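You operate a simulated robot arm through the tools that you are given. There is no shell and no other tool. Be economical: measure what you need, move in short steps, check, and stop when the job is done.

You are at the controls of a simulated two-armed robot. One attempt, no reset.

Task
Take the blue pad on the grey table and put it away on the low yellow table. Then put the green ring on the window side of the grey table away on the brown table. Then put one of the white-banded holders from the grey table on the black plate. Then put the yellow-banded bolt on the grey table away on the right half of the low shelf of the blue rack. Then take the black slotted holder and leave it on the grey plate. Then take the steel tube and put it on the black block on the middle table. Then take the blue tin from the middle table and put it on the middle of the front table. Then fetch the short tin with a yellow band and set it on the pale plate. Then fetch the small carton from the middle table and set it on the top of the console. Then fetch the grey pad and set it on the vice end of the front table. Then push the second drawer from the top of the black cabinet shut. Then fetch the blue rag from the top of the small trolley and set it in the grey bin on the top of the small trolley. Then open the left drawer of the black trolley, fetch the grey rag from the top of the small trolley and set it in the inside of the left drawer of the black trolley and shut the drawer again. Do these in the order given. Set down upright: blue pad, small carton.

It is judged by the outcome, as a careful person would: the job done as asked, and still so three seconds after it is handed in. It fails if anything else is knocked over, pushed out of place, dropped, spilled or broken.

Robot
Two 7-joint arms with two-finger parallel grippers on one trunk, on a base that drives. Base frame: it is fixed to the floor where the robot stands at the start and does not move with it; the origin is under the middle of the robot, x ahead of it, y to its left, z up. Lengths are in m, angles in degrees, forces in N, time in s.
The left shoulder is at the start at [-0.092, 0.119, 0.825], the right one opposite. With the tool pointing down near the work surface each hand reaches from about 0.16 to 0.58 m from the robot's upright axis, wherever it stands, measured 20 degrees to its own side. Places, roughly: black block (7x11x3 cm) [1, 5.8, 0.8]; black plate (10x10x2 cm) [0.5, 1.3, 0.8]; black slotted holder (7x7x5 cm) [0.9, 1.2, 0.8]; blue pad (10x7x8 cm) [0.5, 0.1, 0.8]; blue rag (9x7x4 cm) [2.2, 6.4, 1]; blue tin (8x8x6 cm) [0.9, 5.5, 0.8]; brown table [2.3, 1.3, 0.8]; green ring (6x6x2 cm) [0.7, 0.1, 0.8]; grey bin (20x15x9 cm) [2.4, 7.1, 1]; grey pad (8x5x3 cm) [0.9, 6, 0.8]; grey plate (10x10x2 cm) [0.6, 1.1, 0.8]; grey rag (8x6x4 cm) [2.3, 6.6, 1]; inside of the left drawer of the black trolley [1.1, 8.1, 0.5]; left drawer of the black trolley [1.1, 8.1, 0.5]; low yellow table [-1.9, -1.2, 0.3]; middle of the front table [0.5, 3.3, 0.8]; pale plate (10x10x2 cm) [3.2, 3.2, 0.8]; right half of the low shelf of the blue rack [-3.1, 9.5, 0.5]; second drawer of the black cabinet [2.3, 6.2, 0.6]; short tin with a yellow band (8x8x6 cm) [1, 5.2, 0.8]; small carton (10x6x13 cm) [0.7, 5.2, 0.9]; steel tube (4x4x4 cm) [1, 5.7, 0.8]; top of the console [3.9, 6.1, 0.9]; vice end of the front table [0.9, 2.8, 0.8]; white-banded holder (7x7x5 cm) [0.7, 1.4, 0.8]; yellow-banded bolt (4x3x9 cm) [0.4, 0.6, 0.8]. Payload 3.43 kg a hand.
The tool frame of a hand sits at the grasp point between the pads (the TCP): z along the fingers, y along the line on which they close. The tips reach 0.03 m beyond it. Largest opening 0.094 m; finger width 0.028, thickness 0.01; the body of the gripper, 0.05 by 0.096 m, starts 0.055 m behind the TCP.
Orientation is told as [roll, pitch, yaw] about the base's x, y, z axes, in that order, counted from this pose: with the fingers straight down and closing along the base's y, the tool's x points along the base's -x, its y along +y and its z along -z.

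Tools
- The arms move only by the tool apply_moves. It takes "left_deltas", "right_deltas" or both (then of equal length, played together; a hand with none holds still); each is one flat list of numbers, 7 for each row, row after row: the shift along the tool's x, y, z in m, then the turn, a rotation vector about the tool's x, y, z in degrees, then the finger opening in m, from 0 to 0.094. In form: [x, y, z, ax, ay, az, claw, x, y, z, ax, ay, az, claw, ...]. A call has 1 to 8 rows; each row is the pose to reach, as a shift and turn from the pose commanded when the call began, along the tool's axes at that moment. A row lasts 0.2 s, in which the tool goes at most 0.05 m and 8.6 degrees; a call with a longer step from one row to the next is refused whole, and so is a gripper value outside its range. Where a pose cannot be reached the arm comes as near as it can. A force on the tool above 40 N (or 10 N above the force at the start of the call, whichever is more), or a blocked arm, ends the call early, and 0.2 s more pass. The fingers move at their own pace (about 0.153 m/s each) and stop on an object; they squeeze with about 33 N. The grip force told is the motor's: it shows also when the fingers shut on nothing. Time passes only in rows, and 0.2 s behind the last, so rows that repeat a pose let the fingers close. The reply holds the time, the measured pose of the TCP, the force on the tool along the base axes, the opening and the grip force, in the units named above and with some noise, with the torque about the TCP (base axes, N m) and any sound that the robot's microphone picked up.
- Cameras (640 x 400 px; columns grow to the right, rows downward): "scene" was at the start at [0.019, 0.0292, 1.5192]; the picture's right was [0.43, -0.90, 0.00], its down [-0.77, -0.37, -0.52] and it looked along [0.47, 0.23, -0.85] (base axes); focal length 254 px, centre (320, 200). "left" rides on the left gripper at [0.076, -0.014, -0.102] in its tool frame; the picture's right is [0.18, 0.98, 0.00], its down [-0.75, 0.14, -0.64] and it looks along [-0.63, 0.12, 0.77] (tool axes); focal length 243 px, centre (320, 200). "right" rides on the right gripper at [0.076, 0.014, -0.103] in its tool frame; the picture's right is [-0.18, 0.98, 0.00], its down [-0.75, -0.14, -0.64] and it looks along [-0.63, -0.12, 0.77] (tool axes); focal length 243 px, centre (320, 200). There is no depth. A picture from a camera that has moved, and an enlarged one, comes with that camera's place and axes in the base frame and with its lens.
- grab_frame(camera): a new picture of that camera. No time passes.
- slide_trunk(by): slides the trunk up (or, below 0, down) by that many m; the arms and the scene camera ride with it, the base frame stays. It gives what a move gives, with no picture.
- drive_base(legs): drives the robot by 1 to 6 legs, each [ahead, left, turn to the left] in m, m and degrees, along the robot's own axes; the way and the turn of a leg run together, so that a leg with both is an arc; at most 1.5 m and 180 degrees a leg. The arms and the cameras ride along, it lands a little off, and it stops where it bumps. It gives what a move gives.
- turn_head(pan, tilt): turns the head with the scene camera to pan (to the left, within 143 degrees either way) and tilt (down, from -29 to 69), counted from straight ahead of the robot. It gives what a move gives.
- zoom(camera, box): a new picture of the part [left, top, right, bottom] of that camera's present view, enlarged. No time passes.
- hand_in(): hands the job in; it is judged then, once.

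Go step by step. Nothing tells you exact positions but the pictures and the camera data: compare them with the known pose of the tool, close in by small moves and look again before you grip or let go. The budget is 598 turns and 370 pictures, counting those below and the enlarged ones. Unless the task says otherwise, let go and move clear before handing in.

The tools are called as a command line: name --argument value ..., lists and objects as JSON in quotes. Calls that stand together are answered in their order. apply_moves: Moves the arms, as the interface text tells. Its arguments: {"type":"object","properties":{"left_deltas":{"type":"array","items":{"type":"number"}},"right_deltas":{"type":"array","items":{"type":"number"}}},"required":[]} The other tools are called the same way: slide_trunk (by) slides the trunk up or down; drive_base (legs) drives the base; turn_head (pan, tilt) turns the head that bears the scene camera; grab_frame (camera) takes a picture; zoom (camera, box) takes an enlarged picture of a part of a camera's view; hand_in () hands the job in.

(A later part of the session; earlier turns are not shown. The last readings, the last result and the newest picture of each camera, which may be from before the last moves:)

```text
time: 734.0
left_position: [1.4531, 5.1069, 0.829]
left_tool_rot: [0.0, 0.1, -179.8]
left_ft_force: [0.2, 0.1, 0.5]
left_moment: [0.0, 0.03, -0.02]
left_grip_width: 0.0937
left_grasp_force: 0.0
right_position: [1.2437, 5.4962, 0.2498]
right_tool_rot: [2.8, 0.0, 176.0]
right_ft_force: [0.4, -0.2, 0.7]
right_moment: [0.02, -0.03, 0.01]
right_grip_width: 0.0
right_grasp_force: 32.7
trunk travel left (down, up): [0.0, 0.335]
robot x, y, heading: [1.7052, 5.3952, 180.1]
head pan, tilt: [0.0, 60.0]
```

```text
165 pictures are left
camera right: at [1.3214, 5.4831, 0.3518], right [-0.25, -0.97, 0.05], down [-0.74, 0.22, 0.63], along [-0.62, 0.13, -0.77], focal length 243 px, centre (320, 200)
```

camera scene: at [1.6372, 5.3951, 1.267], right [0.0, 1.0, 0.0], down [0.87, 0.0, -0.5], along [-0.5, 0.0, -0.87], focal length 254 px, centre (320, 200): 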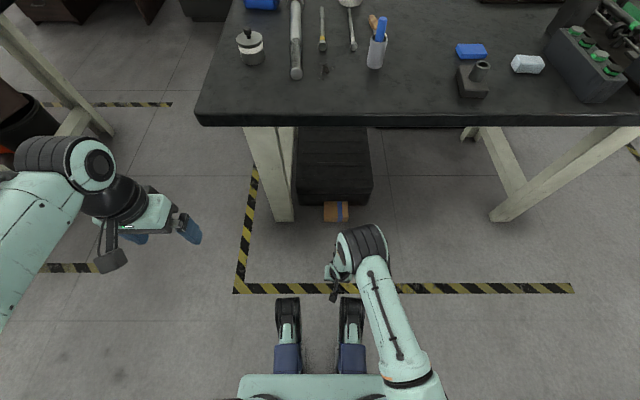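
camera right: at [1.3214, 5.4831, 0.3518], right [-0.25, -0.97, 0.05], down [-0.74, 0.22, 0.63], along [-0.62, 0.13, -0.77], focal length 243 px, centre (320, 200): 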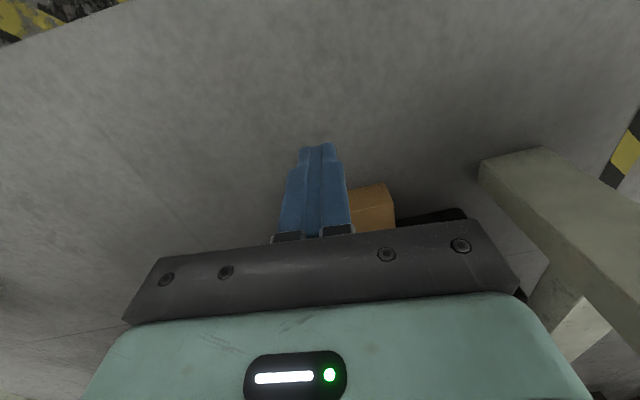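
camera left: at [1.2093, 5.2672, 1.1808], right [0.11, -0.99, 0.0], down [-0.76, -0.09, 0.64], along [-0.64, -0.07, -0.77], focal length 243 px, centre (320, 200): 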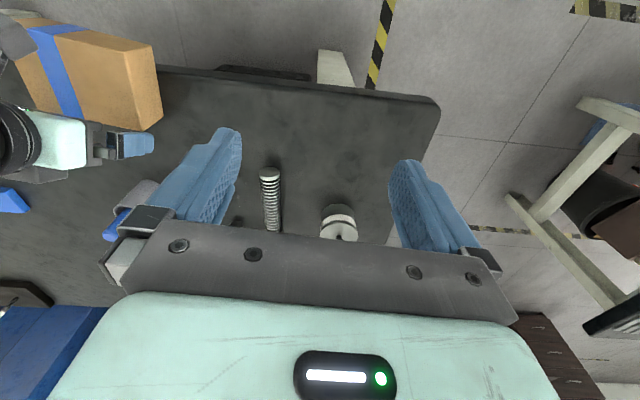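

drive_base --legs '[[0.22, 0, 0]]'

grab_frame --camera "right"

grab_frame --camera "scene"

```text
time: 735.7
left_position: [1.2356, 5.1083, 0.8283]
left_tool_rot: [0.0, -0.1, 179.8]
left_ft_force: [-0.6, -0.3, 0.2]
left_moment: [0.0, -0.02, 0.03]
left_grip_width: 0.0941
left_grasp_force: 0.0
right_position: [1.0291, 5.4999, 0.2501]
right_tool_rot: [2.6, 0.0, 175.9]
right_ft_force: [-0.2, -0.2, -0.8]
right_moment: [0.0, 0.0, -0.01]
right_grip_width: 0.0005
right_grasp_force: 32.8
trunk travel left (down, up): [0.0, 0.335]
robot x, y, heading: [1.49, 5.395, 179.8]
head pan, tilt: [0.0, 60.0]
```

```text
164 pictures are left
camera right: at [1.105, 5.4856, 0.3519], right [-0.26, -0.97, 0.05], down [-0.74, 0.23, 0.63], along [-0.62, 0.13, -0.77], focal length 243 px, centre (320, 200)
```

right: 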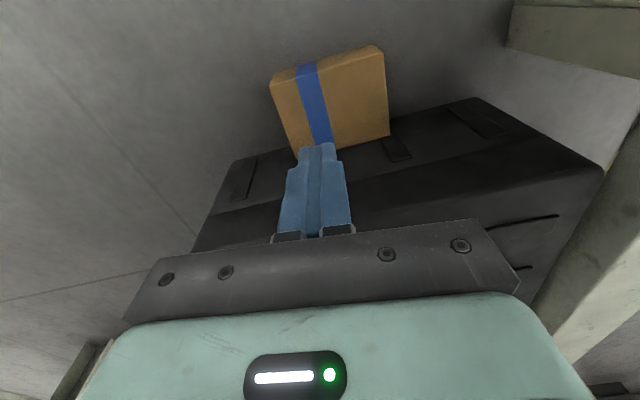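

```text
163 pictures are left
camera scene: at [1.4198, 5.3962, 1.2671], right [0.01, 1.0, 0.0], down [0.87, 0.0, -0.5], along [-0.5, 0.0, -0.87], focal length 254 px, centre (320, 200)
```

scene: 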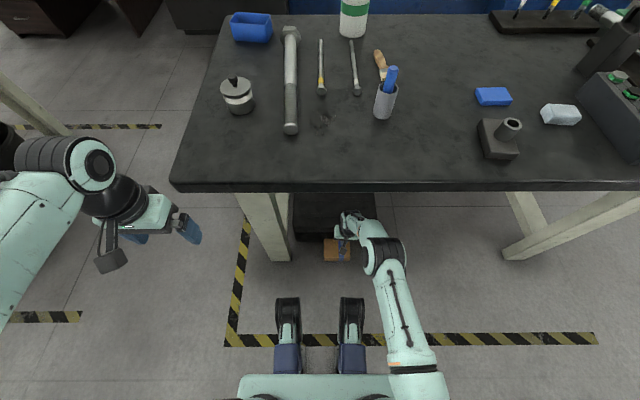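

The carton lies flat at x 0.953–1.047, y 5.42–5.54. I press its top gently with closed fingers.

apply_moves --right_deltas '[-0.0276, 0.021, 0.03, 0, 0, 0, 0, -0.0276, 0.021, 0.07, 0, 0, 0, 0, -0.0276, 0.021, 0.11, 0, 0, 0, 0, -0.0276, 0.021, 0.14, 0, 0, 0, 0, -0.0276, 0.021, 0.15, 0, 0, 0, 0]'

apply_moves --right_deltas '[0, 0, 0.004, 0, 0, 0, 0, 0, 0, 0.008, 0, 0, 0, 0]'

```text
time: 736.9
left_position: [1.2353, 5.1098, 0.829]
left_tool_rot: [0.0, -0.1, 179.8]
left_ft_force: [-0.2, 0.5, -0.3]
left_moment: [0.01, -0.01, -0.02]
left_grip_width: 0.0937
left_grasp_force: 0.0
right_position: [1.0575, 5.4796, 0.152]
right_tool_rot: [2.8, 0.1, 175.8]
right_ft_force: [0.6, 0.6, -0.3]
right_moment: [-0.02, 0.01, -0.02]
right_grip_width: 0.0
right_grasp_force: 32.9
right hand out of reach, approached as far as the arm can: row 1, 2, 3, 4, 5
trunk travel left (down, up): [0.0, 0.335]
robot x, y, heading: [1.491, 5.3942, 179.7]
head pan, tilt: [0.0, 60.0]
```

```text
time: 737.5
left_position: [1.2355, 5.1087, 0.8288]
left_tool_rot: [0.0, -0.2, 179.9]
left_ft_force: [0.0, -0.1, -0.7]
left_moment: [0.02, 0.01, 0.0]
left_grip_width: 0.094
left_grasp_force: 0.1
right_position: [1.0569, 5.48, 0.147]
right_tool_rot: [2.7, 0.1, 175.7]
right_ft_force: [0.2, 0.3, -0.2]
right_moment: [-0.01, 0.0, -0.04]
right_grip_width: 0.0
right_grasp_force: 32.8
trunk travel left (down, up): [0.0, 0.335]
robot x, y, heading: [1.4951, 5.3981, 179.5]
head pan, tilt: [0.0, 60.0]
```

drive_base --legs '[[0.08, 0, 0]]'

apply_moves --right_deltas '[0.01, 0.0, 0.02, 0, 0, 0, 0, 0.02, 0.0, 0.04, 0, 0, 0, 0, 0.02, 0, 0.048, 0, 0, 0, 0]'

grab_frame --camera "right"

```text
time: 738.6
left_position: [1.1543, 5.1102, 0.8294]
left_tool_rot: [0.0, -0.1, 179.8]
left_ft_force: [-0.6, -0.3, 0.1]
left_moment: [-0.01, 0.01, 0.0]
left_grip_width: 0.094
left_grasp_force: 0.1
right_position: [0.9775, 5.4805, 0.1469]
right_tool_rot: [2.7, 0.0, 175.8]
right_ft_force: [0.1, 0.4, 0.0]
right_moment: [0.02, -0.01, 0.0]
right_grip_width: 0.0
right_grasp_force: 32.3
trunk travel left (down, up): [0.0, 0.335]
robot x, y, heading: [1.4111, 5.3925, 179.5]
head pan, tilt: [0.0, 60.0]
```

```text
time: 739.1
left_position: [1.1562, 5.109, 0.8292]
left_tool_rot: [0.0, -0.2, 179.9]
left_ft_force: [0.0, 0.1, 0.4]
left_moment: [0.03, 0.0, 0.01]
left_grip_width: 0.0939
left_grasp_force: 0.0
right_position: [0.984, 5.481, 0.1341]
right_tool_rot: [2.8, -1.7, 175.7]
right_ft_force: [12.7, -0.3, 18.3]
right_moment: [0.4, 1.42, -0.24]
right_grip_width: 0.0
right_grasp_force: 33.1
right hand out of reach, approached as far as the arm can: row 1, 2
trunk travel left (down, up): [0.0, 0.335]
robot x, y, heading: [1.4052, 5.3938, 179.5]
head pan, tilt: [0.0, 60.0]
stopped in row 2 (right hand): the force on the tool passed its limit at 58 N (the readings are from after the stop); the commanded pose is now the measured one
```

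```text
162 pictures are left
camera right: at [1.0634, 5.4657, 0.2335], right [-0.26, -0.97, 0.05], down [-0.72, 0.23, 0.66], along [-0.64, 0.13, -0.75], focal length 243 px, centre (320, 200)
```

right: 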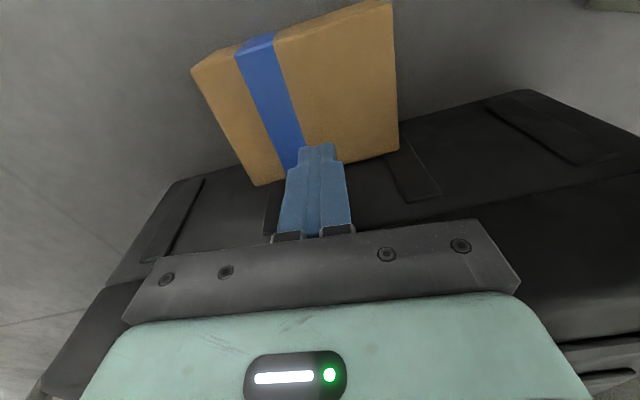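

The hand met the toolbox behind. I lift, shift toward me, and press nearer the carton's front edge.

apply_moves --right_deltas '[0.02, 0.0, -0.02, 0, 1.7, 0, 0, 0.044, 0.0, -0.02, 0, 1.7, 0, 0, 0.044, 0, 0.015, 0, 1.7, 0, 0, 0.044, 0, 0.032, 0, 1.7, 0, 0]'

grab_frame --camera "right"

```text
time: 740.1
left_position: [1.1547, 5.11, 0.8292]
left_tool_rot: [0.0, -0.1, 179.8]
left_ft_force: [0.1, -0.3, -0.5]
left_moment: [0.0, -0.03, -0.02]
left_grip_width: 0.0942
left_grasp_force: 0.0
right_position: [1.0302, 5.4749, 0.0982]
right_tool_rot: [2.8, 0.1, 175.8]
right_ft_force: [-0.1, 0.0, -0.4]
right_moment: [0.0, -0.02, 0.01]
right_grip_width: 0.0001
right_grasp_force: 33.2
trunk travel left (down, up): [0.0, 0.335]
robot x, y, heading: [1.4109, 5.3992, 180.0]
head pan, tilt: [0.0, 60.0]
```

```text
161 pictures are left
camera right: at [1.1043, 5.4612, 0.2006], right [-0.26, -0.97, 0.05], down [-0.74, 0.23, 0.63], along [-0.62, 0.13, -0.77], focal length 243 px, centre (320, 200)
```

right: 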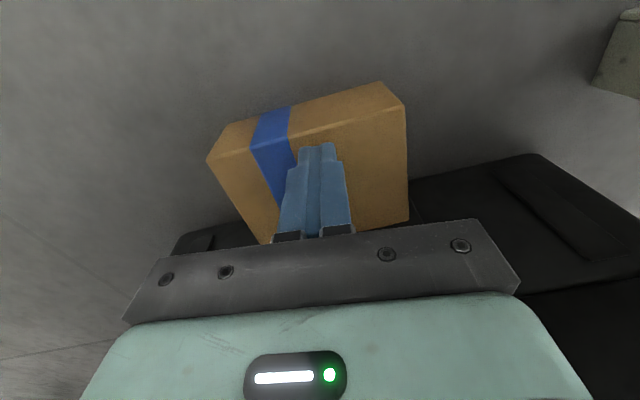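

apply_moves --right_deltas '[0, 0, 0.004, 0, 0, 0, 0, 0, 0, 0.008, 0, 0, 0, 0, 0, 0, 0.011, 0, 0, 0, 0]'

```text
time: 741.0
left_position: [1.1546, 5.1099, 0.8298]
left_tool_rot: [0.0, -0.2, 179.8]
left_ft_force: [0.0, 0.8, 0.6]
left_moment: [-0.02, 0.02, -0.01]
left_grip_width: 0.0943
left_grasp_force: 0.0
right_position: [1.0272, 5.4752, 0.0902]
right_tool_rot: [2.7, 0.2, 175.8]
right_ft_force: [7.7, 2.1, 18.7]
right_moment: [0.12, -0.18, -0.05]
right_grip_width: 0.0001
right_grasp_force: 33.1
trunk travel left (down, up): [0.0, 0.335]
robot x, y, heading: [1.4135, 5.3949, 179.6]
head pan, tilt: [0.0, 60.0]
stopped in row 3 (right hand): the force on the tool passed its limit at 42 N (the readings are from after the stop); the commanded pose is now the measured one
```

Pressing with about 19 N. I drag it by driving back slowly.

drive_base --legs '[[-0.12, 0, 0]]'

grab_frame --camera "right"

```text
time: 742.0
left_position: [1.1861, 5.1095, 0.8296]
left_tool_rot: [-0.1, 0.0, 179.8]
left_ft_force: [0.0, -0.2, 0.8]
left_moment: [0.01, -0.01, 0.0]
left_grip_width: 0.0937
left_grasp_force: 0.1
right_position: [1.0468, 5.4745, 0.0956]
right_tool_rot: [2.9, -1.3, 175.9]
right_ft_force: [0.9, -0.1, 0.4]
right_moment: [0.01, 0.02, 0.0]
right_grip_width: 0.0
right_grasp_force: 33.0
trunk travel left (down, up): [0.0, 0.335]
robot x, y, heading: [1.4432, 5.3991, 179.8]
head pan, tilt: [0.0, 60.0]
stopped in leg 1: the force on the tool passed its limit at 48 N (the readings are from after the stop); the commanded pose is now the measured one
```

```text
160 pictures are left
camera right: at [1.1245, 5.4608, 0.1971], right [-0.25, -0.97, 0.05], down [-0.72, 0.23, 0.65], along [-0.64, 0.13, -0.76], focal length 243 px, centre (320, 200)
```

right: 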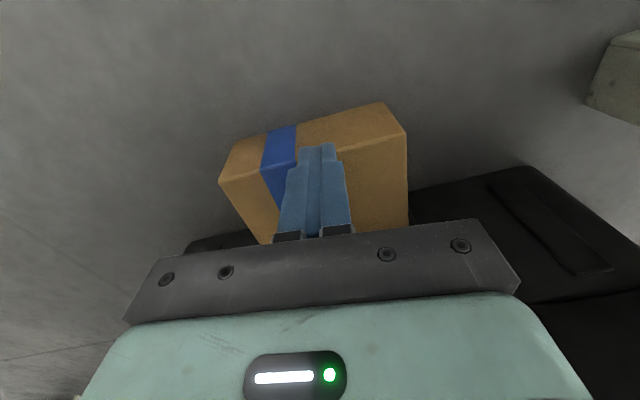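

Dragging slips. New plan: pinch the carton by its two ends between both hands. I lift the right hand, back off, centre the base, and bring the left hand down too.

apply_moves --right_deltas '[0, 0, -0.045, 0, 1.3, 0, 0, 0, 0, -0.09, 0, 1.3, 0, 0, 0, 0, -0.135, 0, 1.3, 0, 0, 0, 0, -0.155, 0, 1.3, 0, 0]'

drive_base --legs '[[-0.25, 0, 0], [0, -0.085, 0]]'

apply_moves --left_deltas '[-0.04, -0.03, 0, 0, 0, 0, 0.05, -0.08, -0.06, 0, 0, 0, 0, 0.0, -0.12, -0.09, 0, 0, 0, 0, 0.0, -0.15, -0.12, 0.02, 0, 0, 0, 0, -0.17, -0.14, 0.06, 0, 0, 0, 0, -0.18, -0.15, 0.105, 0, 0, 0, 0, -0.18, -0.16, 0.15, 0, 0, 0, 0, -0.18, -0.17, 0.195, 0, 0, 0, 0]'

apply_moves --left_deltas '[0, 0, 0.045, 0, 0, 0, 0.0, 0, 0, 0.09, 0, 0, 0, 0.0, 0, 0, 0.135, 0, 0, 0, 0.0, 0, 0, 0.18, 0, 0, 0, 0, 0, 0, 0.225, 0, 0, 0, 0, 0, 0, 0.27, 0, 0, 0, 0, 0, 0, 0.315, 0, 0, 0, 0, 0, 0, 0.36, 0, 0, 0, 0]'

grab_frame --camera "scene"

```text
time: 743.0
left_position: [1.1855, 5.1089, 0.8291]
left_tool_rot: [0.1, -0.1, 179.8]
left_ft_force: [0.5, -0.9, 0.5]
left_moment: [0.0, -0.04, 0.01]
left_grip_width: 0.0942
left_grasp_force: 0.1
right_position: [0.9837, 5.4625, 0.1924]
right_tool_rot: [2.9, 0.1, 175.8]
right_ft_force: [0.5, 0.0, -0.6]
right_moment: [-0.01, -0.02, 0.0]
right_grip_width: 0.0
right_grasp_force: 32.8
right hand out of reach, approached as far as the arm can: row 1, 2, 3, 4
trunk travel left (down, up): [0.0, 0.335]
robot x, y, heading: [1.442, 5.3924, 179.7]
head pan, tilt: [0.0, 60.0]
```

```text
time: 745.8
left_position: [1.44, 5.1924, 0.8284]
left_tool_rot: [0.1, 0.0, 179.6]
left_ft_force: [-0.4, 0.4, -0.1]
left_moment: [0.0, 0.02, 0.03]
left_grip_width: 0.0941
left_grasp_force: 0.0
right_position: [1.2367, 5.5443, 0.1907]
right_tool_rot: [2.9, -0.1, 175.7]
right_ft_force: [0.1, 0.2, 1.0]
right_moment: [0.0, 0.01, 0.02]
right_grip_width: 0.0
right_grasp_force: 32.6
trunk travel left (down, up): [0.0, 0.335]
robot x, y, heading: [1.6936, 5.4811, 179.7]
head pan, tilt: [0.0, 60.0]
```

```text
time: 747.6
left_position: [1.2578, 5.3626, 0.6352]
left_tool_rot: [0.0, 0.0, 179.8]
left_ft_force: [-0.2, -0.2, -0.2]
left_moment: [0.03, -0.02, 0.01]
left_grip_width: 0.0004
left_grasp_force: 33.4
right_position: [1.2373, 5.5458, 0.1909]
right_tool_rot: [2.9, 0.0, 175.7]
right_ft_force: [-0.6, -0.4, -1.1]
right_moment: [0.02, 0.03, 0.0]
right_grip_width: 0.0
right_grasp_force: 33.3
trunk travel left (down, up): [0.0, 0.335]
robot x, y, heading: [1.6954, 5.4761, 179.5]
head pan, tilt: [0.0, 60.0]
```

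```text
time: 749.4
left_position: [1.2574, 5.3622, 0.2738]
left_tool_rot: [0.0, -0.2, 179.7]
left_ft_force: [-0.1, 0.3, 0.0]
left_moment: [-0.01, -0.04, -0.01]
left_grip_width: 0.0
left_grasp_force: 32.9
right_position: [1.2379, 5.5435, 0.1904]
right_tool_rot: [2.9, 0.0, 175.7]
right_ft_force: [0.2, 0.0, 0.2]
right_moment: [-0.01, 0.0, 0.0]
right_grip_width: 0.0005
right_grasp_force: 33.3
trunk travel left (down, up): [0.0, 0.335]
robot x, y, heading: [1.6964, 5.4798, 179.8]
head pan, tilt: [0.0, 60.0]
```

```text
159 pictures are left
camera scene: at [1.6249, 5.4791, 1.2671], right [0.01, 1.0, 0.0], down [0.87, -0.01, -0.5], along [-0.5, 0.0, -0.87], focal length 254 px, centre (320, 200)
```

scene: 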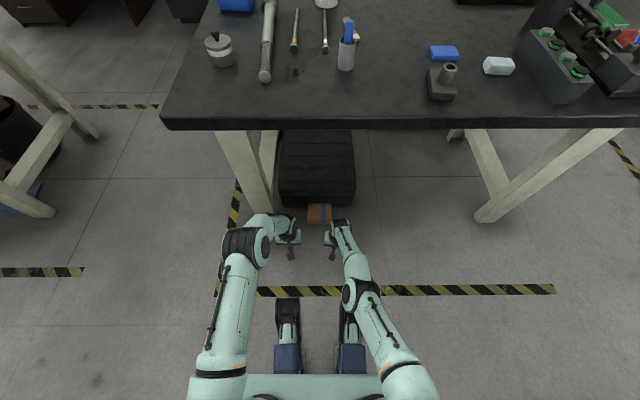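

Both hands now flank it. I square the right hand, set both low and apart, then drive in.

apply_moves --right_deltas '[0.02, -0.02, 0.03, -1, 0, -1.5, 0, 0.04, -0.042, 0.06, -2, 0, -3, 0, 0.065, -0.042, 0.09, -2.9, 0, -4.3, 0, 0.065, -0.042, 0.12, -2.9, 0, -4.3, 0, 0.065, -0.042, 0.13, -2.9, 0, -4.3, 0]' --left_deltas '[0.02, -0.005, 0.04, 0, 0, 0, 0, 0.046, -0.013, 0.08, 0, 0, 0, 0, 0.046, -0.013, 0.12, 0, 0, 0, 0, 0.046, -0.013, 0.165, 0, 0, 0, 0, 0.046, -0.013, 0.21, 0, 0, 0, 0]'

drive_base --legs '[[0.27, 0, 0]]'

grab_frame --camera "right"

grab_frame --camera "left"

```text
time: 750.6
left_position: [1.3165, 5.3728, 0.0817]
left_tool_rot: [0.0, -0.2, 179.9]
left_ft_force: [-2.1, 0.5, 1.7]
left_moment: [0.06, -0.11, -0.03]
left_grip_width: 0.0001
left_grasp_force: 32.9
left hand out of reach, approached as far as the arm can: row 5
right_position: [1.3076, 5.573, 0.0897]
right_tool_rot: [5.8, -0.3, -180.0]
right_ft_force: [-0.3, -0.4, 0.8]
right_moment: [0.0, 0.02, 0.01]
right_grip_width: 0.0001
right_grasp_force: 32.0
right hand out of reach, approached as far as the arm can: row 2, 4, 5
trunk travel left (down, up): [0.0, 0.335]
robot x, y, heading: [1.698, 5.4742, 179.6]
head pan, tilt: [0.0, 60.0]
```

```text
time: 752.5
left_position: [1.0509, 5.3749, 0.0818]
left_tool_rot: [-0.1, -0.1, 179.5]
left_ft_force: [0.1, 0.0, -0.2]
left_moment: [-0.01, 0.03, 0.0]
left_grip_width: 0.0
left_grasp_force: 32.9
right_position: [1.0417, 5.5772, 0.0905]
right_tool_rot: [5.8, -0.4, 179.9]
right_ft_force: [0.0, -0.8, 0.3]
right_moment: [-0.01, -0.04, -0.07]
right_grip_width: 0.0
right_grasp_force: 33.3
trunk travel left (down, up): [0.0, 0.335]
robot x, y, heading: [1.432, 5.484, 179.5]
head pan, tilt: [0.0, 60.0]
```

```text
158 pictures are left
camera right: at [1.1188, 5.5745, 0.1933], right [-0.19, -0.98, 0.1], down [-0.75, 0.21, 0.63], along [-0.64, 0.04, -0.77], focal length 243 px, centre (320, 200)
```

right: 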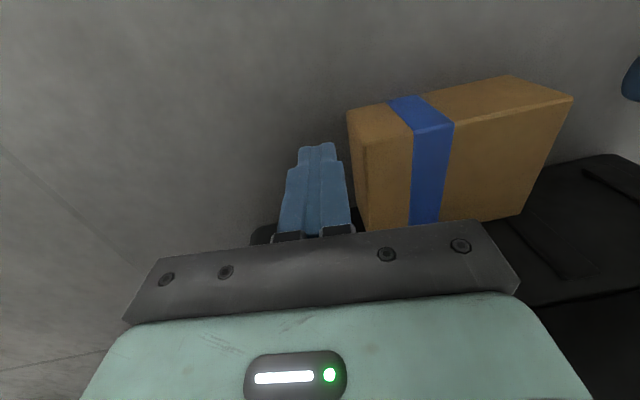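

```text
157 pictures are left
camera left: at [1.1248, 5.3899, 0.1834], right [0.18, -0.98, 0.0], down [-0.75, -0.14, 0.64], along [-0.63, -0.11, -0.77], focal length 243 px, centre (320, 200)
```

left: 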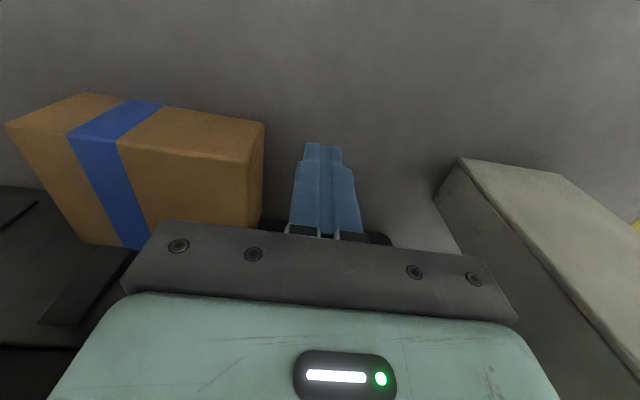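

The tips are a little high. I correct the roll and tilt both hands 35° forward to get lower.

apply_moves --right_deltas '[0, 0, 0, 2, -7, 0, 0, 0, 0, 0, 4, -14, 0, 0, 0, 0, 0.0, 5.8, -21, 0, 0, 0, 0, 0.01, 5.8, -28, 0, 0, 0, 0, 0.02, 5.8, -35, 0, 0, 0, 0, 0.035, 5.8, -35, 0, 0]' --left_deltas '[0, 0, 0, 0, -7, 0, 0, 0, 0, 0, 0, -14, 0, 0, 0, 0, 0.0, 0, -21, 0, 0, 0, 0, 0.01, 0, -28, 0, 0, 0, 0, 0.02, 0, -35, 0, 0, 0, 0, 0.03, 0, -35, 0, 0]'

grab_frame --camera "right"

grab_frame --camera "left"

```text
time: 754.1
left_position: [1.0199, 5.3784, 0.0706]
left_tool_rot: [-0.7, -37.9, -179.7]
left_ft_force: [-0.3, 0.0, -0.7]
left_moment: [0.01, 0.0, 0.02]
left_grip_width: 0.0
left_grasp_force: 32.9
right_position: [0.9238, 5.633, 0.1274]
right_tool_rot: [0.5, -35.6, 177.9]
right_ft_force: [0.5, -0.6, -0.2]
right_moment: [0.01, -0.01, -0.01]
right_grip_width: 0.0001
right_grasp_force: 32.5
right hand out of reach, approached as far as the arm can: row 1, 2, 3, 4, 5, 6
trunk travel left (down, up): [0.0, 0.335]
robot x, y, heading: [1.4276, 5.4815, 179.3]
head pan, tilt: [0.0, 60.0]
stopped in row 6 (left hand): the arm was blocked; the commanded pose is now the measured one
```

```text
156 pictures are left
camera right: at [1.046, 5.6164, 0.1659], right [-0.18, -0.98, 0.11], down [-0.23, 0.16, 0.96], along [-0.96, 0.15, -0.26], focal length 243 px, centre (320, 200)
```

right: 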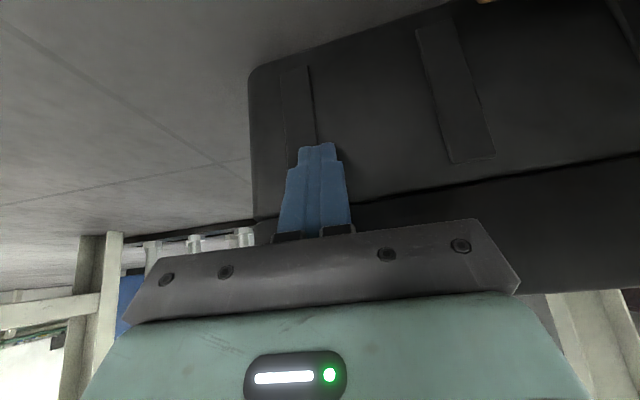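

```text
155 pictures are left
camera left: at [1.142, 5.3933, 0.1043], right [0.14, -0.98, -0.12], down [-0.2, -0.15, 0.97], along [-0.97, -0.11, -0.22], focal length 243 px, centre (320, 200)
```

left: 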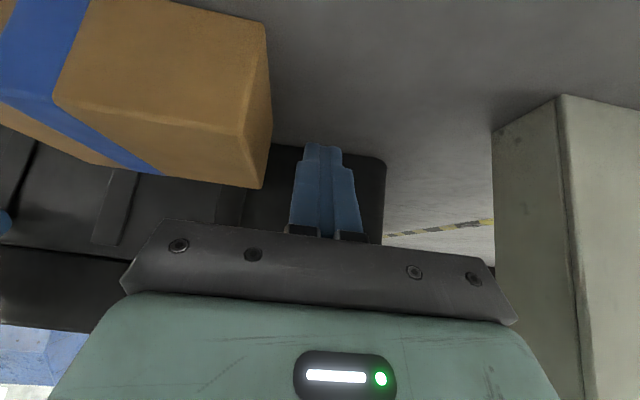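

Too low for a tilted hand there. I return both hands to vertical just above the sides and pinch only the upper edge.

apply_moves --right_deltas '[0.02, 0, -0.03, 0, 7, 0, 0, 0.04, 0.01, -0.045, 0, 14, 0, 0, 0.06, 0.02, -0.06, 0, 21, 0, 0, 0.08, 0.03, -0.066, 0, 28, 0, 0, 0.095, 0.043, -0.0666, 0, 35, 0, 0, 0.095, 0.043, -0.0666, 0, 35, 0, 0]' --left_deltas '[0, 0, -0.02, 0, 7, 0, 0, 0, 0, -0.03, 0, 14, 0, 0, 0.0, 0.003, -0.042, 0, 21, 0, 0, 0.005, 0.006, -0.042, 0, 28, 0, 0, 0.005, 0.006, -0.042, 0, 35, 0, 0, 0.005, 0.006, -0.042, 0, 38, 0, 0]'

grab_frame --camera "right"

grab_frame --camera "left"

```text
time: 755.5
left_position: [1.0513, 5.3729, 0.1]
left_tool_rot: [-0.6, 0.2, 179.7]
left_ft_force: [-0.1, -0.7, -0.8]
left_moment: [0.01, -0.01, -0.02]
left_grip_width: 0.0
left_grasp_force: 33.2
right_position: [1.0237, 5.5852, 0.1133]
right_tool_rot: [0.4, -0.5, 178.1]
right_ft_force: [0.2, 0.7, 0.4]
right_moment: [0.01, 0.0, 0.0]
right_grip_width: 0.0002
right_grasp_force: 32.6
right hand out of reach, approached as far as the arm can: row 1, 2, 3, 4, 5, 6
trunk travel left (down, up): [0.0, 0.335]
robot x, y, heading: [1.4302, 5.4818, 179.3]
head pan, tilt: [0.0, 60.0]
```

```text
154 pictures are left
camera right: at [1.1014, 5.5698, 0.2146], right [-0.22, -0.98, 0.01], down [-0.74, 0.17, 0.65], along [-0.63, 0.13, -0.76], focal length 243 px, centre (320, 200)
```

right: 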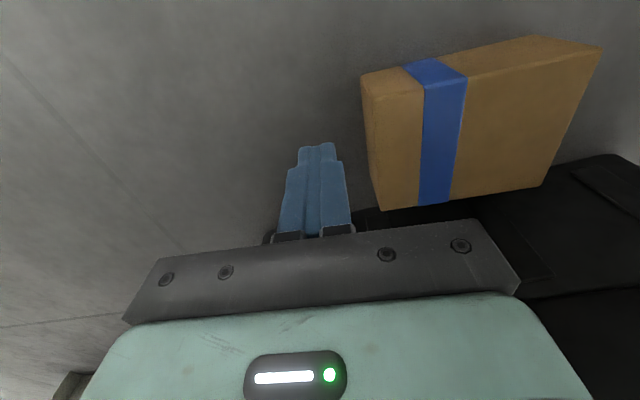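

```text
153 pictures are left
camera left: at [1.1259, 5.387, 0.2026], right [0.18, -0.98, -0.01], down [-0.76, -0.15, 0.64], along [-0.63, -0.11, -0.77], focal length 243 px, centre (320, 200)
```

left: 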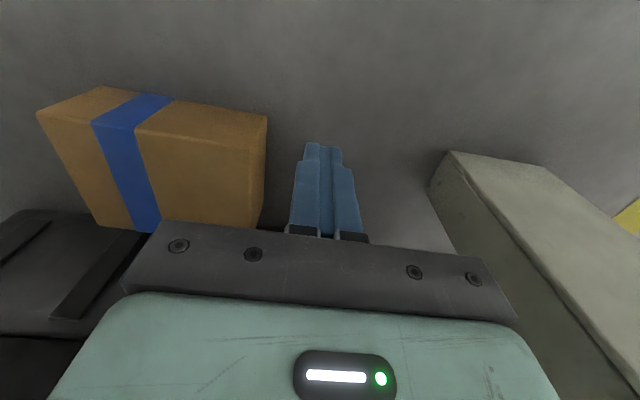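

drive_base --legs '[[0.03, 0, 0]]'

apply_moves --right_deltas '[0.03, 0, 0.0, 0, 0, 0, 0, 0.044, 0, 0.01, 0, 0, 0, 0, 0.044, 0, 0.03, 0, 0, 0, 0, 0.044, 0, 0.045, 0, 0, 0, 0, 0.044, 0.005, 0.045, 0, 0, 0, 0]' --left_deltas '[0.01, 0, 0, 0.6, 0, 0, 0, 0.019, 0, 0.01, 0.6, 0, 0, 0, 0.019, 0, 0.025, 0.6, 0, 0, 0, 0.019, 0, 0.032, 0.6, 0, 0, 0, 0.019, -0.005, 0.032, 0.6, 0, 0, 0]'

```text
time: 756.3
left_position: [1.0204, 5.374, 0.1008]
left_tool_rot: [-0.5, 0.2, 179.8]
left_ft_force: [-0.1, 0.4, 0.4]
left_moment: [-0.02, -0.01, 0.02]
left_grip_width: 0.0
left_grasp_force: 33.1
right_position: [0.9935, 5.5849, 0.1129]
right_tool_rot: [0.4, -0.6, 178.2]
right_ft_force: [-0.2, 1.0, 0.7]
right_moment: [-0.01, 0.01, -0.01]
right_grip_width: 0.0001
right_grasp_force: 33.1
trunk travel left (down, up): [0.0, 0.335]
robot x, y, heading: [1.3976, 5.4844, 179.5]
head pan, tilt: [0.0, 60.0]
```

```text
time: 757.5
left_position: [1.0419, 5.3791, 0.0691]
left_tool_rot: [-1.2, 0.2, 179.8]
left_ft_force: [0.2, 0.2, -0.9]
left_moment: [-0.02, -0.01, 0.03]
left_grip_width: 0.0
left_grasp_force: 33.4
right_position: [0.9977, 5.5893, 0.1037]
right_tool_rot: [0.4, -0.6, 178.1]
right_ft_force: [-0.2, -0.1, 0.2]
right_moment: [-0.01, 0.02, 0.01]
right_grip_width: 0.0
right_grasp_force: 33.2
right hand out of reach, approached as far as the arm can: row 1, 2, 3, 4, 5
trunk travel left (down, up): [0.0, 0.335]
robot x, y, heading: [1.401, 5.4827, 179.3]
head pan, tilt: [0.0, 60.0]
```

The right arm is in a poor posture. I back out, raise it, and bring it down afresh as I did with the left.

apply_moves --left_deltas '[0, 0.02, -0.03, 0, 0, 0, 0, 0, 0.02, -0.06, 0, 0, 0, 0]' --right_deltas '[0, -0.02, -0.03, 0, 0, 0, 0, 0, -0.02, -0.06, 0, 0, 0, 0]'

drive_base --legs '[[-0.3, 0, 0]]'

apply_moves --right_deltas '[0, 0, -0.045, 0, 0, 0, 0, 0, 0, -0.09, 0, 0, 0, 0, 0, 0, -0.135, 0, 0, 0, 0, 0, 0, -0.18, 0, 0, 0, 0, 0, 0, -0.225, 0, 0, 0, 0, 0, 0, -0.27, 0, 0, 0, 0, 0, 0, -0.315, 0, 0, 0, 0, 0, 0, -0.36, 0, 0, 0, 0]'

apply_moves --right_deltas '[0, -0.0, -0.045, 0, 0, 0, 0, 0, 0, -0.09, 0, 0, 0, 0, 0.03, 0, -0.1, 0, 0.3, -1.5, 0, 0.06, 0, -0.1, 0, 0.5, -1.5, 0, 0.06, 0, -0.1, 0, 0.5, -1.5, 0]'

grab_frame --camera "scene"

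```text
time: 758.1
left_position: [1.0412, 5.3547, 0.1274]
left_tool_rot: [-1.1, 0.2, 179.8]
left_ft_force: [0.2, 0.3, 0.1]
left_moment: [-0.02, -0.02, 0.02]
left_grip_width: 0.0
left_grasp_force: 32.6
right_position: [0.9991, 5.6095, 0.1654]
right_tool_rot: [0.4, -0.6, 178.1]
right_ft_force: [0.3, -0.4, -0.3]
right_moment: [0.02, 0.02, 0.02]
right_grip_width: 0.0
right_grasp_force: 32.4
trunk travel left (down, up): [0.0, 0.335]
robot x, y, heading: [1.3958, 5.4812, 179.2]
head pan, tilt: [0.0, 60.0]
```

```text
time: 760.2
left_position: [1.3384, 5.354, 0.1276]
left_tool_rot: [-1.2, 0.1, 179.6]
left_ft_force: [-0.2, -0.5, 0.6]
left_moment: [0.0, 0.0, -0.01]
left_grip_width: 0.0
left_grasp_force: 32.9
right_position: [1.2974, 5.6086, 0.1652]
right_tool_rot: [0.4, -0.7, 178.0]
right_ft_force: [0.4, -0.4, 0.7]
right_moment: [-0.01, 0.03, -0.01]
right_grip_width: 0.0
right_grasp_force: 32.7
trunk travel left (down, up): [0.0, 0.335]
robot x, y, heading: [1.696, 5.4761, 179.2]
head pan, tilt: [0.0, 60.0]
```

```text
time: 762.0
left_position: [1.3373, 5.3533, 0.1275]
left_tool_rot: [-1.2, 0.1, 179.6]
left_ft_force: [0.0, 0.1, 0.5]
left_moment: [0.01, 0.04, -0.03]
left_grip_width: 0.0
left_grasp_force: 33.4
right_position: [1.2991, 5.611, 0.5214]
right_tool_rot: [0.4, -0.4, 178.1]
right_ft_force: [0.3, -0.9, -0.2]
right_moment: [0.03, 0.01, -0.01]
right_grip_width: 0.0
right_grasp_force: 33.3
trunk travel left (down, up): [0.0, 0.335]
robot x, y, heading: [1.6972, 5.4778, 179.4]
head pan, tilt: [0.0, 60.0]
```

```text
time: 763.2
left_position: [1.337, 5.3527, 0.1265]
left_tool_rot: [-1.2, 0.0, 179.6]
left_ft_force: [1.0, -0.1, 0.3]
left_moment: [0.01, 0.02, -0.02]
left_grip_width: 0.0
left_grasp_force: 33.0
right_position: [1.3668, 5.6089, 0.6247]
right_tool_rot: [0.4, -0.1, 179.4]
right_ft_force: [-0.9, 0.3, 0.3]
right_moment: [-0.01, 0.04, 0.02]
right_grip_width: 0.0002
right_grasp_force: 33.2
trunk travel left (down, up): [0.0, 0.335]
robot x, y, heading: [1.6979, 5.4776, 179.2]
head pan, tilt: [0.0, 60.0]
```

```text
152 pictures are left
camera scene: at [1.6258, 5.4787, 1.2671], right [0.01, 1.0, 0.0], down [0.87, -0.01, -0.5], along [-0.5, 0.01, -0.87], focal length 254 px, centre (320, 200)
```

scene: 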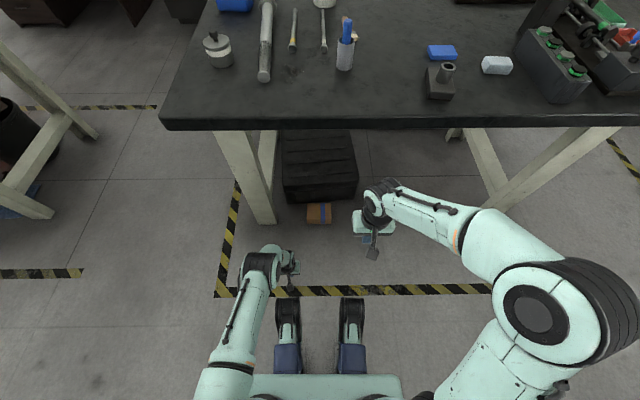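

apply_moves --right_deltas '[-0.04, 0.005, 0.02, 0, 0, 0, 0, -0.08, 0.01, 0.04, 0, 0, 0, 0, -0.107, 0.014, 0.07, 0, 0, 0, 0, -0.107, 0.014, 0.115, 0, 0, 0, 0, -0.107, 0.014, 0.16, 0, 0, 0, 0, -0.107, 0.014, 0.205, 0, 0, 0, 0, -0.107, 0.014, 0.25, 0, 0, 0, 0, -0.107, 0.014, 0.295, 0, 0, 0, 0]'

apply_moves --right_deltas '[0.01, 0, 0.045, 0, 0, 0, 0, 0.02, 0, 0.09, 0, 0, 0, 0, 0.03, 0, 0.13, 0, 0, 0, 0, 0.04, 0, 0.17, 0, 0, 0, 0, 0.052, 0, 0.205, 0, 0, 0, 0, 0.052, 0, 0.225, 0, 0, 0, 0, 0.052, 0, 0.25, 0, 0, 0, 0]'

grab_frame --camera "scene"

```text
time: 765.0
left_position: [1.3384, 5.3523, 0.1279]
left_tool_rot: [-1.2, 0.1, 179.6]
left_ft_force: [-0.4, -0.9, -1.1]
left_moment: [-0.03, 0.02, -0.03]
left_grip_width: 0.0002
left_grasp_force: 32.9
right_position: [1.2549, 5.5923, 0.3337]
right_tool_rot: [0.5, -0.3, 179.4]
right_ft_force: [-0.5, 0.1, 0.2]
right_moment: [-0.02, 0.02, -0.01]
right_grip_width: 0.0
right_grasp_force: 33.1
trunk travel left (down, up): [0.0, 0.335]
robot x, y, heading: [1.6994, 5.4764, 179.6]
head pan, tilt: [0.0, 60.0]
```

```text
time: 766.6
left_position: [1.3367, 5.3535, 0.1264]
left_tool_rot: [-1.2, 0.2, 179.6]
left_ft_force: [-0.8, -0.5, 0.2]
left_moment: [0.02, 0.0, 0.01]
left_grip_width: 0.0
left_grasp_force: 33.2
right_position: [1.3085, 5.5929, 0.0896]
right_tool_rot: [0.4, 0.1, 179.5]
right_ft_force: [-0.5, 0.1, -0.2]
right_moment: [-0.01, 0.03, -0.01]
right_grip_width: 0.0
right_grasp_force: 32.7
right hand out of reach, approached as far as the arm can: row 7
trunk travel left (down, up): [0.0, 0.335]
robot x, y, heading: [1.699, 5.4792, 179.1]
head pan, tilt: [0.0, 60.0]
```

```text
151 pictures are left
camera scene: at [1.6257, 5.4787, 1.2671], right [0.01, 1.0, 0.0], down [0.87, -0.01, -0.5], along [-0.5, 0.01, -0.87], focal length 254 px, centre (320, 200)
```

scene: 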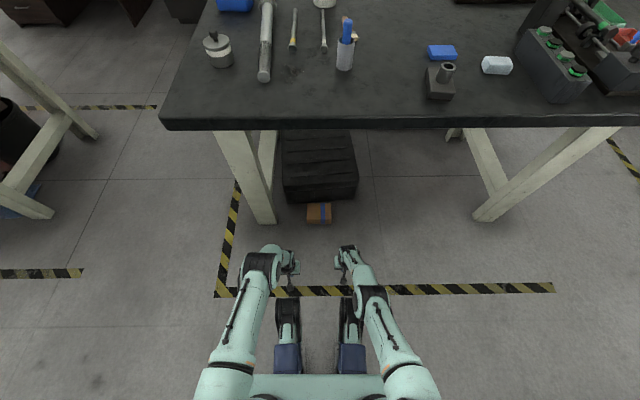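

apply_moves --right_deltas '[0.02, 0, 0.0, 0, 0, 0, 0, 0.032, 0, 0.01, 0, 0, 0, 0, 0.032, 0, 0.018, 0, 0, 0, 0]' --left_deltas '[0, 0, 0.02, 0, 0, 0, 0, 0, 0, 0.04, 0, 0, 0, 0, 0.0, 0, 0.055, 0, 0, 0, 0]'

```text
time: 767.4
left_position: [1.3382, 5.3548, 0.0717]
left_tool_rot: [-1.2, 0.2, 179.6]
left_ft_force: [-0.7, -0.5, 0.1]
left_moment: [0.01, -0.01, 0.01]
left_grip_width: 0.0
left_grasp_force: 33.3
right_position: [1.3376, 5.5909, 0.074]
right_tool_rot: [0.4, 0.0, 179.4]
right_ft_force: [-0.3, 0.2, 0.3]
right_moment: [0.01, 0.02, 0.0]
right_grip_width: 0.0
right_grasp_force: 33.3
trunk travel left (down, up): [0.0, 0.335]
robot x, y, heading: [1.6961, 5.4798, 179.2]
head pan, tilt: [0.0, 60.0]
```

Both hands are now low and level. I drive in so they flank the carton.

drive_base --legs '[[0.3, 0, 0.6]]'

grab_frame --camera "right"

grab_frame --camera "left"

```text
time: 769.4
left_position: [1.0382, 5.3569, 0.0727]
left_tool_rot: [-1.2, 0.2, 179.8]
left_ft_force: [0.1, -0.1, -0.4]
left_moment: [-0.01, 0.0, 0.05]
left_grip_width: 0.0002
left_grasp_force: 33.3
right_position: [1.0379, 5.5938, 0.0739]
right_tool_rot: [0.4, -0.1, 179.7]
right_ft_force: [0.6, -0.1, -0.4]
right_moment: [0.02, -0.04, 0.01]
right_grip_width: 0.0002
right_grasp_force: 32.9
trunk travel left (down, up): [0.0, 0.335]
robot x, y, heading: [1.3966, 5.4826, 179.3]
head pan, tilt: [0.0, 60.0]
```

```text
150 pictures are left
camera right: at [1.1153, 5.5802, 0.1759], right [-0.19, -0.98, 0.01], down [-0.75, 0.15, 0.64], along [-0.63, 0.12, -0.77], focal length 243 px, centre (320, 200)
```

right: 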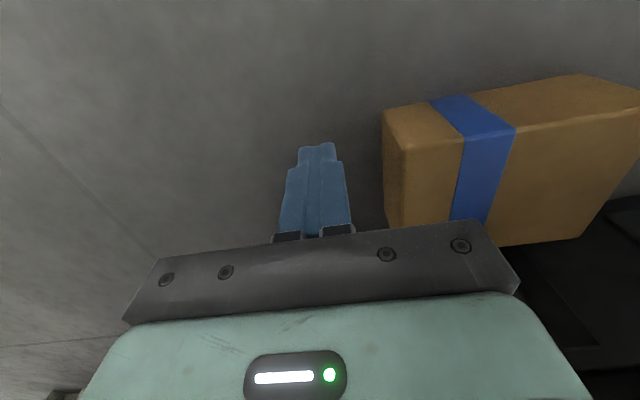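

```text
149 pictures are left
camera left: at [1.1131, 5.3701, 0.1751], right [0.18, -0.98, -0.02], down [-0.76, -0.15, 0.64], along [-0.63, -0.1, -0.77], focal length 243 px, centre (320, 200)
```

left: 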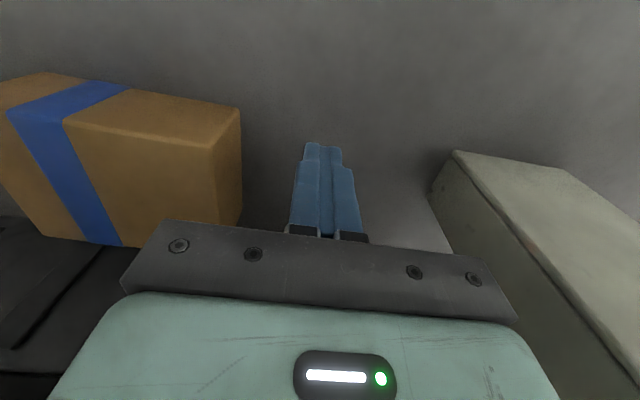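

apply_moves --left_deltas '[0, -0.015, 0, 0, 0, 0, 0, 0, -0.03, 0, 0, 0, 0, 0, 0, -0.036, 0, 0, 0, 0, 0]' --right_deltas '[0, 0.015, 0, 0, 0, 0, 0, 0, 0.026, 0, 0, 0, 0, 0, 0, 0.031, 0, 0, 0, 0, 0]'

apply_moves --left_deltas '[0, -0.004, 0, 0, 0, 0, 0, 0, -0.006, 0, 0, 0, 0, 0]' --right_deltas '[0, 0.004, 0, 0, 0, 0, 0, 0, 0.006, 0, 0, 0, 0, 0]'

```text
time: 770.2
left_position: [1.0387, 5.3956, 0.0734]
left_tool_rot: [-1.2, 0.0, 179.8]
left_ft_force: [1.1, 0.0, -0.2]
left_moment: [-0.04, -0.01, 0.01]
left_grip_width: 0.0
left_grasp_force: 33.2
right_position: [1.0376, 5.5635, 0.075]
right_tool_rot: [0.4, -0.2, 179.6]
right_ft_force: [0.2, 0.1, 0.2]
right_moment: [-0.03, -0.01, -0.02]
right_grip_width: 0.0001
right_grasp_force: 32.6
trunk travel left (down, up): [0.0, 0.335]
robot x, y, heading: [1.3968, 5.4793, 179.7]
head pan, tilt: [0.0, 60.0]
```

```text
time: 770.8
left_position: [1.0389, 5.4003, 0.0738]
left_tool_rot: [-1.1, 0.3, 179.9]
left_ft_force: [-0.5, 0.3, 0.7]
left_moment: [-0.01, 0.01, -0.01]
left_grip_width: 0.0
left_grasp_force: 32.7
right_position: [1.0363, 5.5573, 0.0746]
right_tool_rot: [0.3, -0.2, 179.6]
right_ft_force: [-0.8, 0.4, 0.0]
right_moment: [-0.01, -0.04, 0.0]
right_grip_width: 0.0
right_grasp_force: 33.9
trunk travel left (down, up): [0.0, 0.335]
robot x, y, heading: [1.3938, 5.4814, 179.7]
head pan, tilt: [0.0, 60.0]
```

apply_moves --left_deltas '[0, -0.003, 0, 0, 0, 0, 0, 0, -0.005, 0, 0, 0, 0, 0]' --right_deltas '[0, 0.003, 0, 0, 0, 0, 0, 0, 0.005, 0, 0, 0, 0, 0]'

grab_frame --camera "right"

```text
time: 771.4
left_position: [1.0395, 5.4042, 0.0735]
left_tool_rot: [-1.1, 0.2, 179.8]
left_ft_force: [-0.4, -5.6, -0.7]
left_moment: [-0.21, 0.01, 0.02]
left_grip_width: 0.0
left_grasp_force: 33.4
right_position: [1.0385, 5.5525, 0.0742]
right_tool_rot: [0.3, -0.2, 179.5]
right_ft_force: [-1.7, 6.6, -0.9]
right_moment: [0.14, 0.02, -0.02]
right_grip_width: 0.0001
right_grasp_force: 33.0
trunk travel left (down, up): [0.0, 0.335]
robot x, y, heading: [1.3959, 5.4821, 179.3]
head pan, tilt: [0.0, 60.0]
```

```text
148 pictures are left
camera right: at [1.1147, 5.5393, 0.177], right [-0.19, -0.98, 0.01], down [-0.75, 0.15, 0.64], along [-0.63, 0.12, -0.77], focal length 243 px, centre (320, 200)
```

right: 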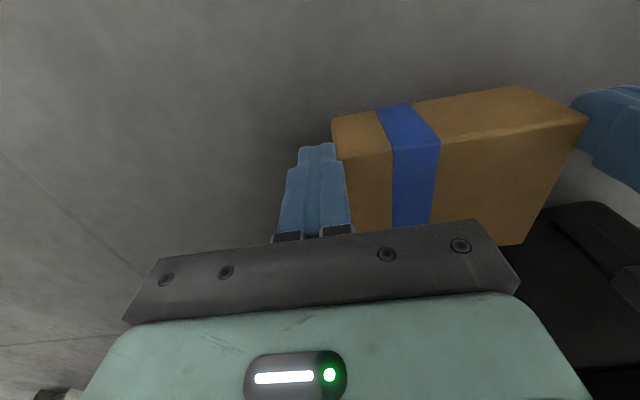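

Pinched at about 6 N. I squeeze a little more, then lift both hands together slowly.

apply_moves --left_deltas '[0, -0.003, 0, 0, 0, 0, 0, 0, -0.003, 0, 0, 0, 0, 0]' --right_deltas '[0, 0.003, 0, 0, 0, 0, 0, 0, 0.003, 0, 0, 0, 0, 0]'

apply_moves --left_deltas '[0, 0, -0.015, 0, 0, 0, 0, 0, 0, -0.03, 0, 0, 0, 0, 0, 0, -0.05, 0, 0, 0, 0, 0, 0, -0.07, 0, 0, 0, 0]' --right_deltas '[0, 0, -0.015, 0, 0, 0, 0, 0, 0, -0.03, 0, 0, 0, 0, 0, 0, -0.05, 0, 0, 0, 0, 0, 0, -0.07, 0, 0, 0, 0]'

grab_frame --camera "right"

grab_frame --camera "left"

```text
time: 772.0
left_position: [1.0395, 5.4046, 0.0737]
left_tool_rot: [-0.9, 0.2, 179.7]
left_ft_force: [-0.5, -26.4, -0.3]
left_moment: [-0.73, 0.0, 0.1]
left_grip_width: 0.0
left_grasp_force: 33.1
right_position: [1.0379, 5.5519, 0.0747]
right_tool_rot: [0.0, 0.0, 179.6]
right_ft_force: [4.1, 28.5, 13.2]
right_moment: [0.51, -0.06, -0.04]
right_grip_width: 0.0
right_grasp_force: 32.5
trunk travel left (down, up): [0.0, 0.335]
robot x, y, heading: [1.3988, 5.4809, 179.5]
head pan, tilt: [0.0, 60.0]
```

```text
time: 773.0
left_position: [1.0389, 5.4029, 0.1436]
left_tool_rot: [-1.0, 0.3, 180.0]
left_ft_force: [1.3, -23.1, -1.0]
left_moment: [-0.58, -0.07, -0.04]
left_grip_width: 0.0003
left_grasp_force: 32.9
right_position: [1.0389, 5.5503, 0.1433]
right_tool_rot: [0.2, 0.0, 179.5]
right_ft_force: [-1.2, 22.5, -0.1]
right_moment: [0.52, -0.01, -0.13]
right_grip_width: 0.0002
right_grasp_force: 32.7
trunk travel left (down, up): [0.0, 0.335]
robot x, y, heading: [1.3933, 5.4853, 179.5]
head pan, tilt: [0.0, 60.0]
```

```text
147 pictures are left
camera right: at [1.1154, 5.5371, 0.246], right [-0.19, -0.98, 0.0], down [-0.75, 0.15, 0.64], along [-0.63, 0.12, -0.77], focal length 243 px, centre (320, 200)
```

right: 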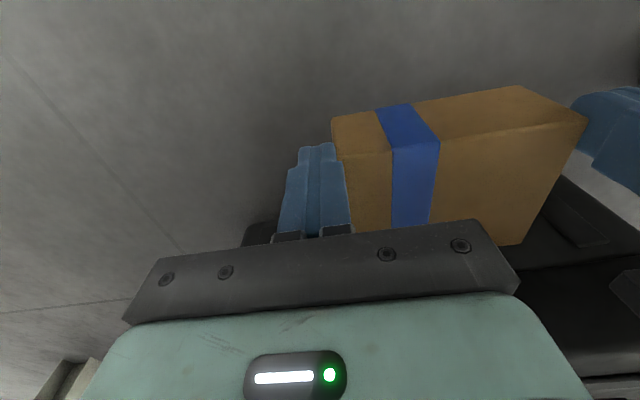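

```text
146 pictures are left
camera left: at [1.1139, 5.4162, 0.2457], right [0.18, -0.98, -0.02], down [-0.76, -0.15, 0.64], along [-0.63, -0.1, -0.77], focal length 243 px, centre (320, 200)
```

left: 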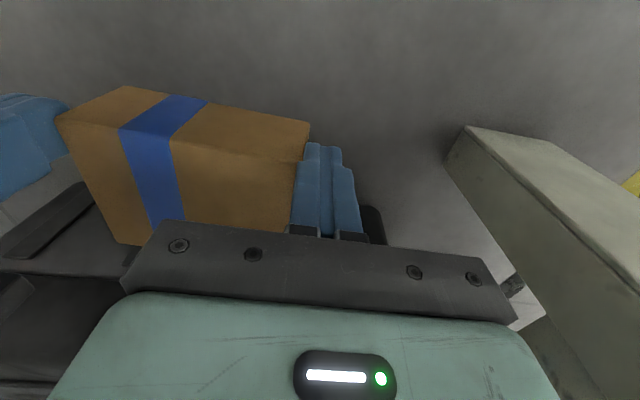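

It works: the carton is lifted flat between both hands. I back out from under the table and raise the trunk.

drive_base --legs '[[-0.3, 0, 0]]'

slide_trunk --by 0.335

grab_frame --camera "right"

```text
time: 775.0
left_position: [1.3329, 5.3999, 0.1422]
left_tool_rot: [-1.0, 0.1, 179.6]
left_ft_force: [0.8, -23.4, -0.8]
left_moment: [-0.63, -0.06, -0.03]
left_grip_width: 0.0001
left_grasp_force: 33.1
right_position: [1.3337, 5.5492, 0.1435]
right_tool_rot: [0.1, -0.1, 179.5]
right_ft_force: [-0.1, 23.9, -0.8]
right_moment: [0.54, -0.02, -0.11]
right_grip_width: 0.0
right_grasp_force: 33.4
trunk travel left (down, up): [0.0, 0.335]
robot x, y, heading: [1.6916, 5.4797, 179.1]
head pan, tilt: [0.0, 60.0]
```

```text
time: 778.3
left_position: [1.3353, 5.3999, 0.4782]
left_tool_rot: [-1.0, 0.3, 179.6]
left_ft_force: [0.2, -0.7, 0.2]
left_moment: [-0.01, 0.03, -0.03]
left_grip_width: 0.0
left_grasp_force: 33.1
right_position: [1.3355, 5.5489, 0.4788]
right_tool_rot: [0.1, -0.1, 179.4]
right_ft_force: [-0.1, 0.2, -0.2]
right_moment: [0.01, 0.01, -0.04]
right_grip_width: 0.0
right_grasp_force: 33.1
trunk travel left (down, up): [-0.335, 0.0]
robot x, y, heading: [1.6918, 5.4794, 179.3]
head pan, tilt: [0.0, 60.0]
```

```text
145 pictures are left
camera right: at [1.4111, 5.5345, 0.5807], right [-0.19, -0.98, 0.0], down [-0.75, 0.15, 0.64], along [-0.63, 0.12, -0.77], focal length 243 px, centre (320, 200)
```

right: 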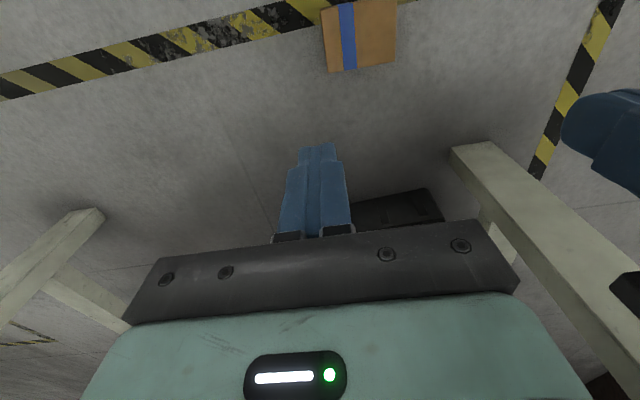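

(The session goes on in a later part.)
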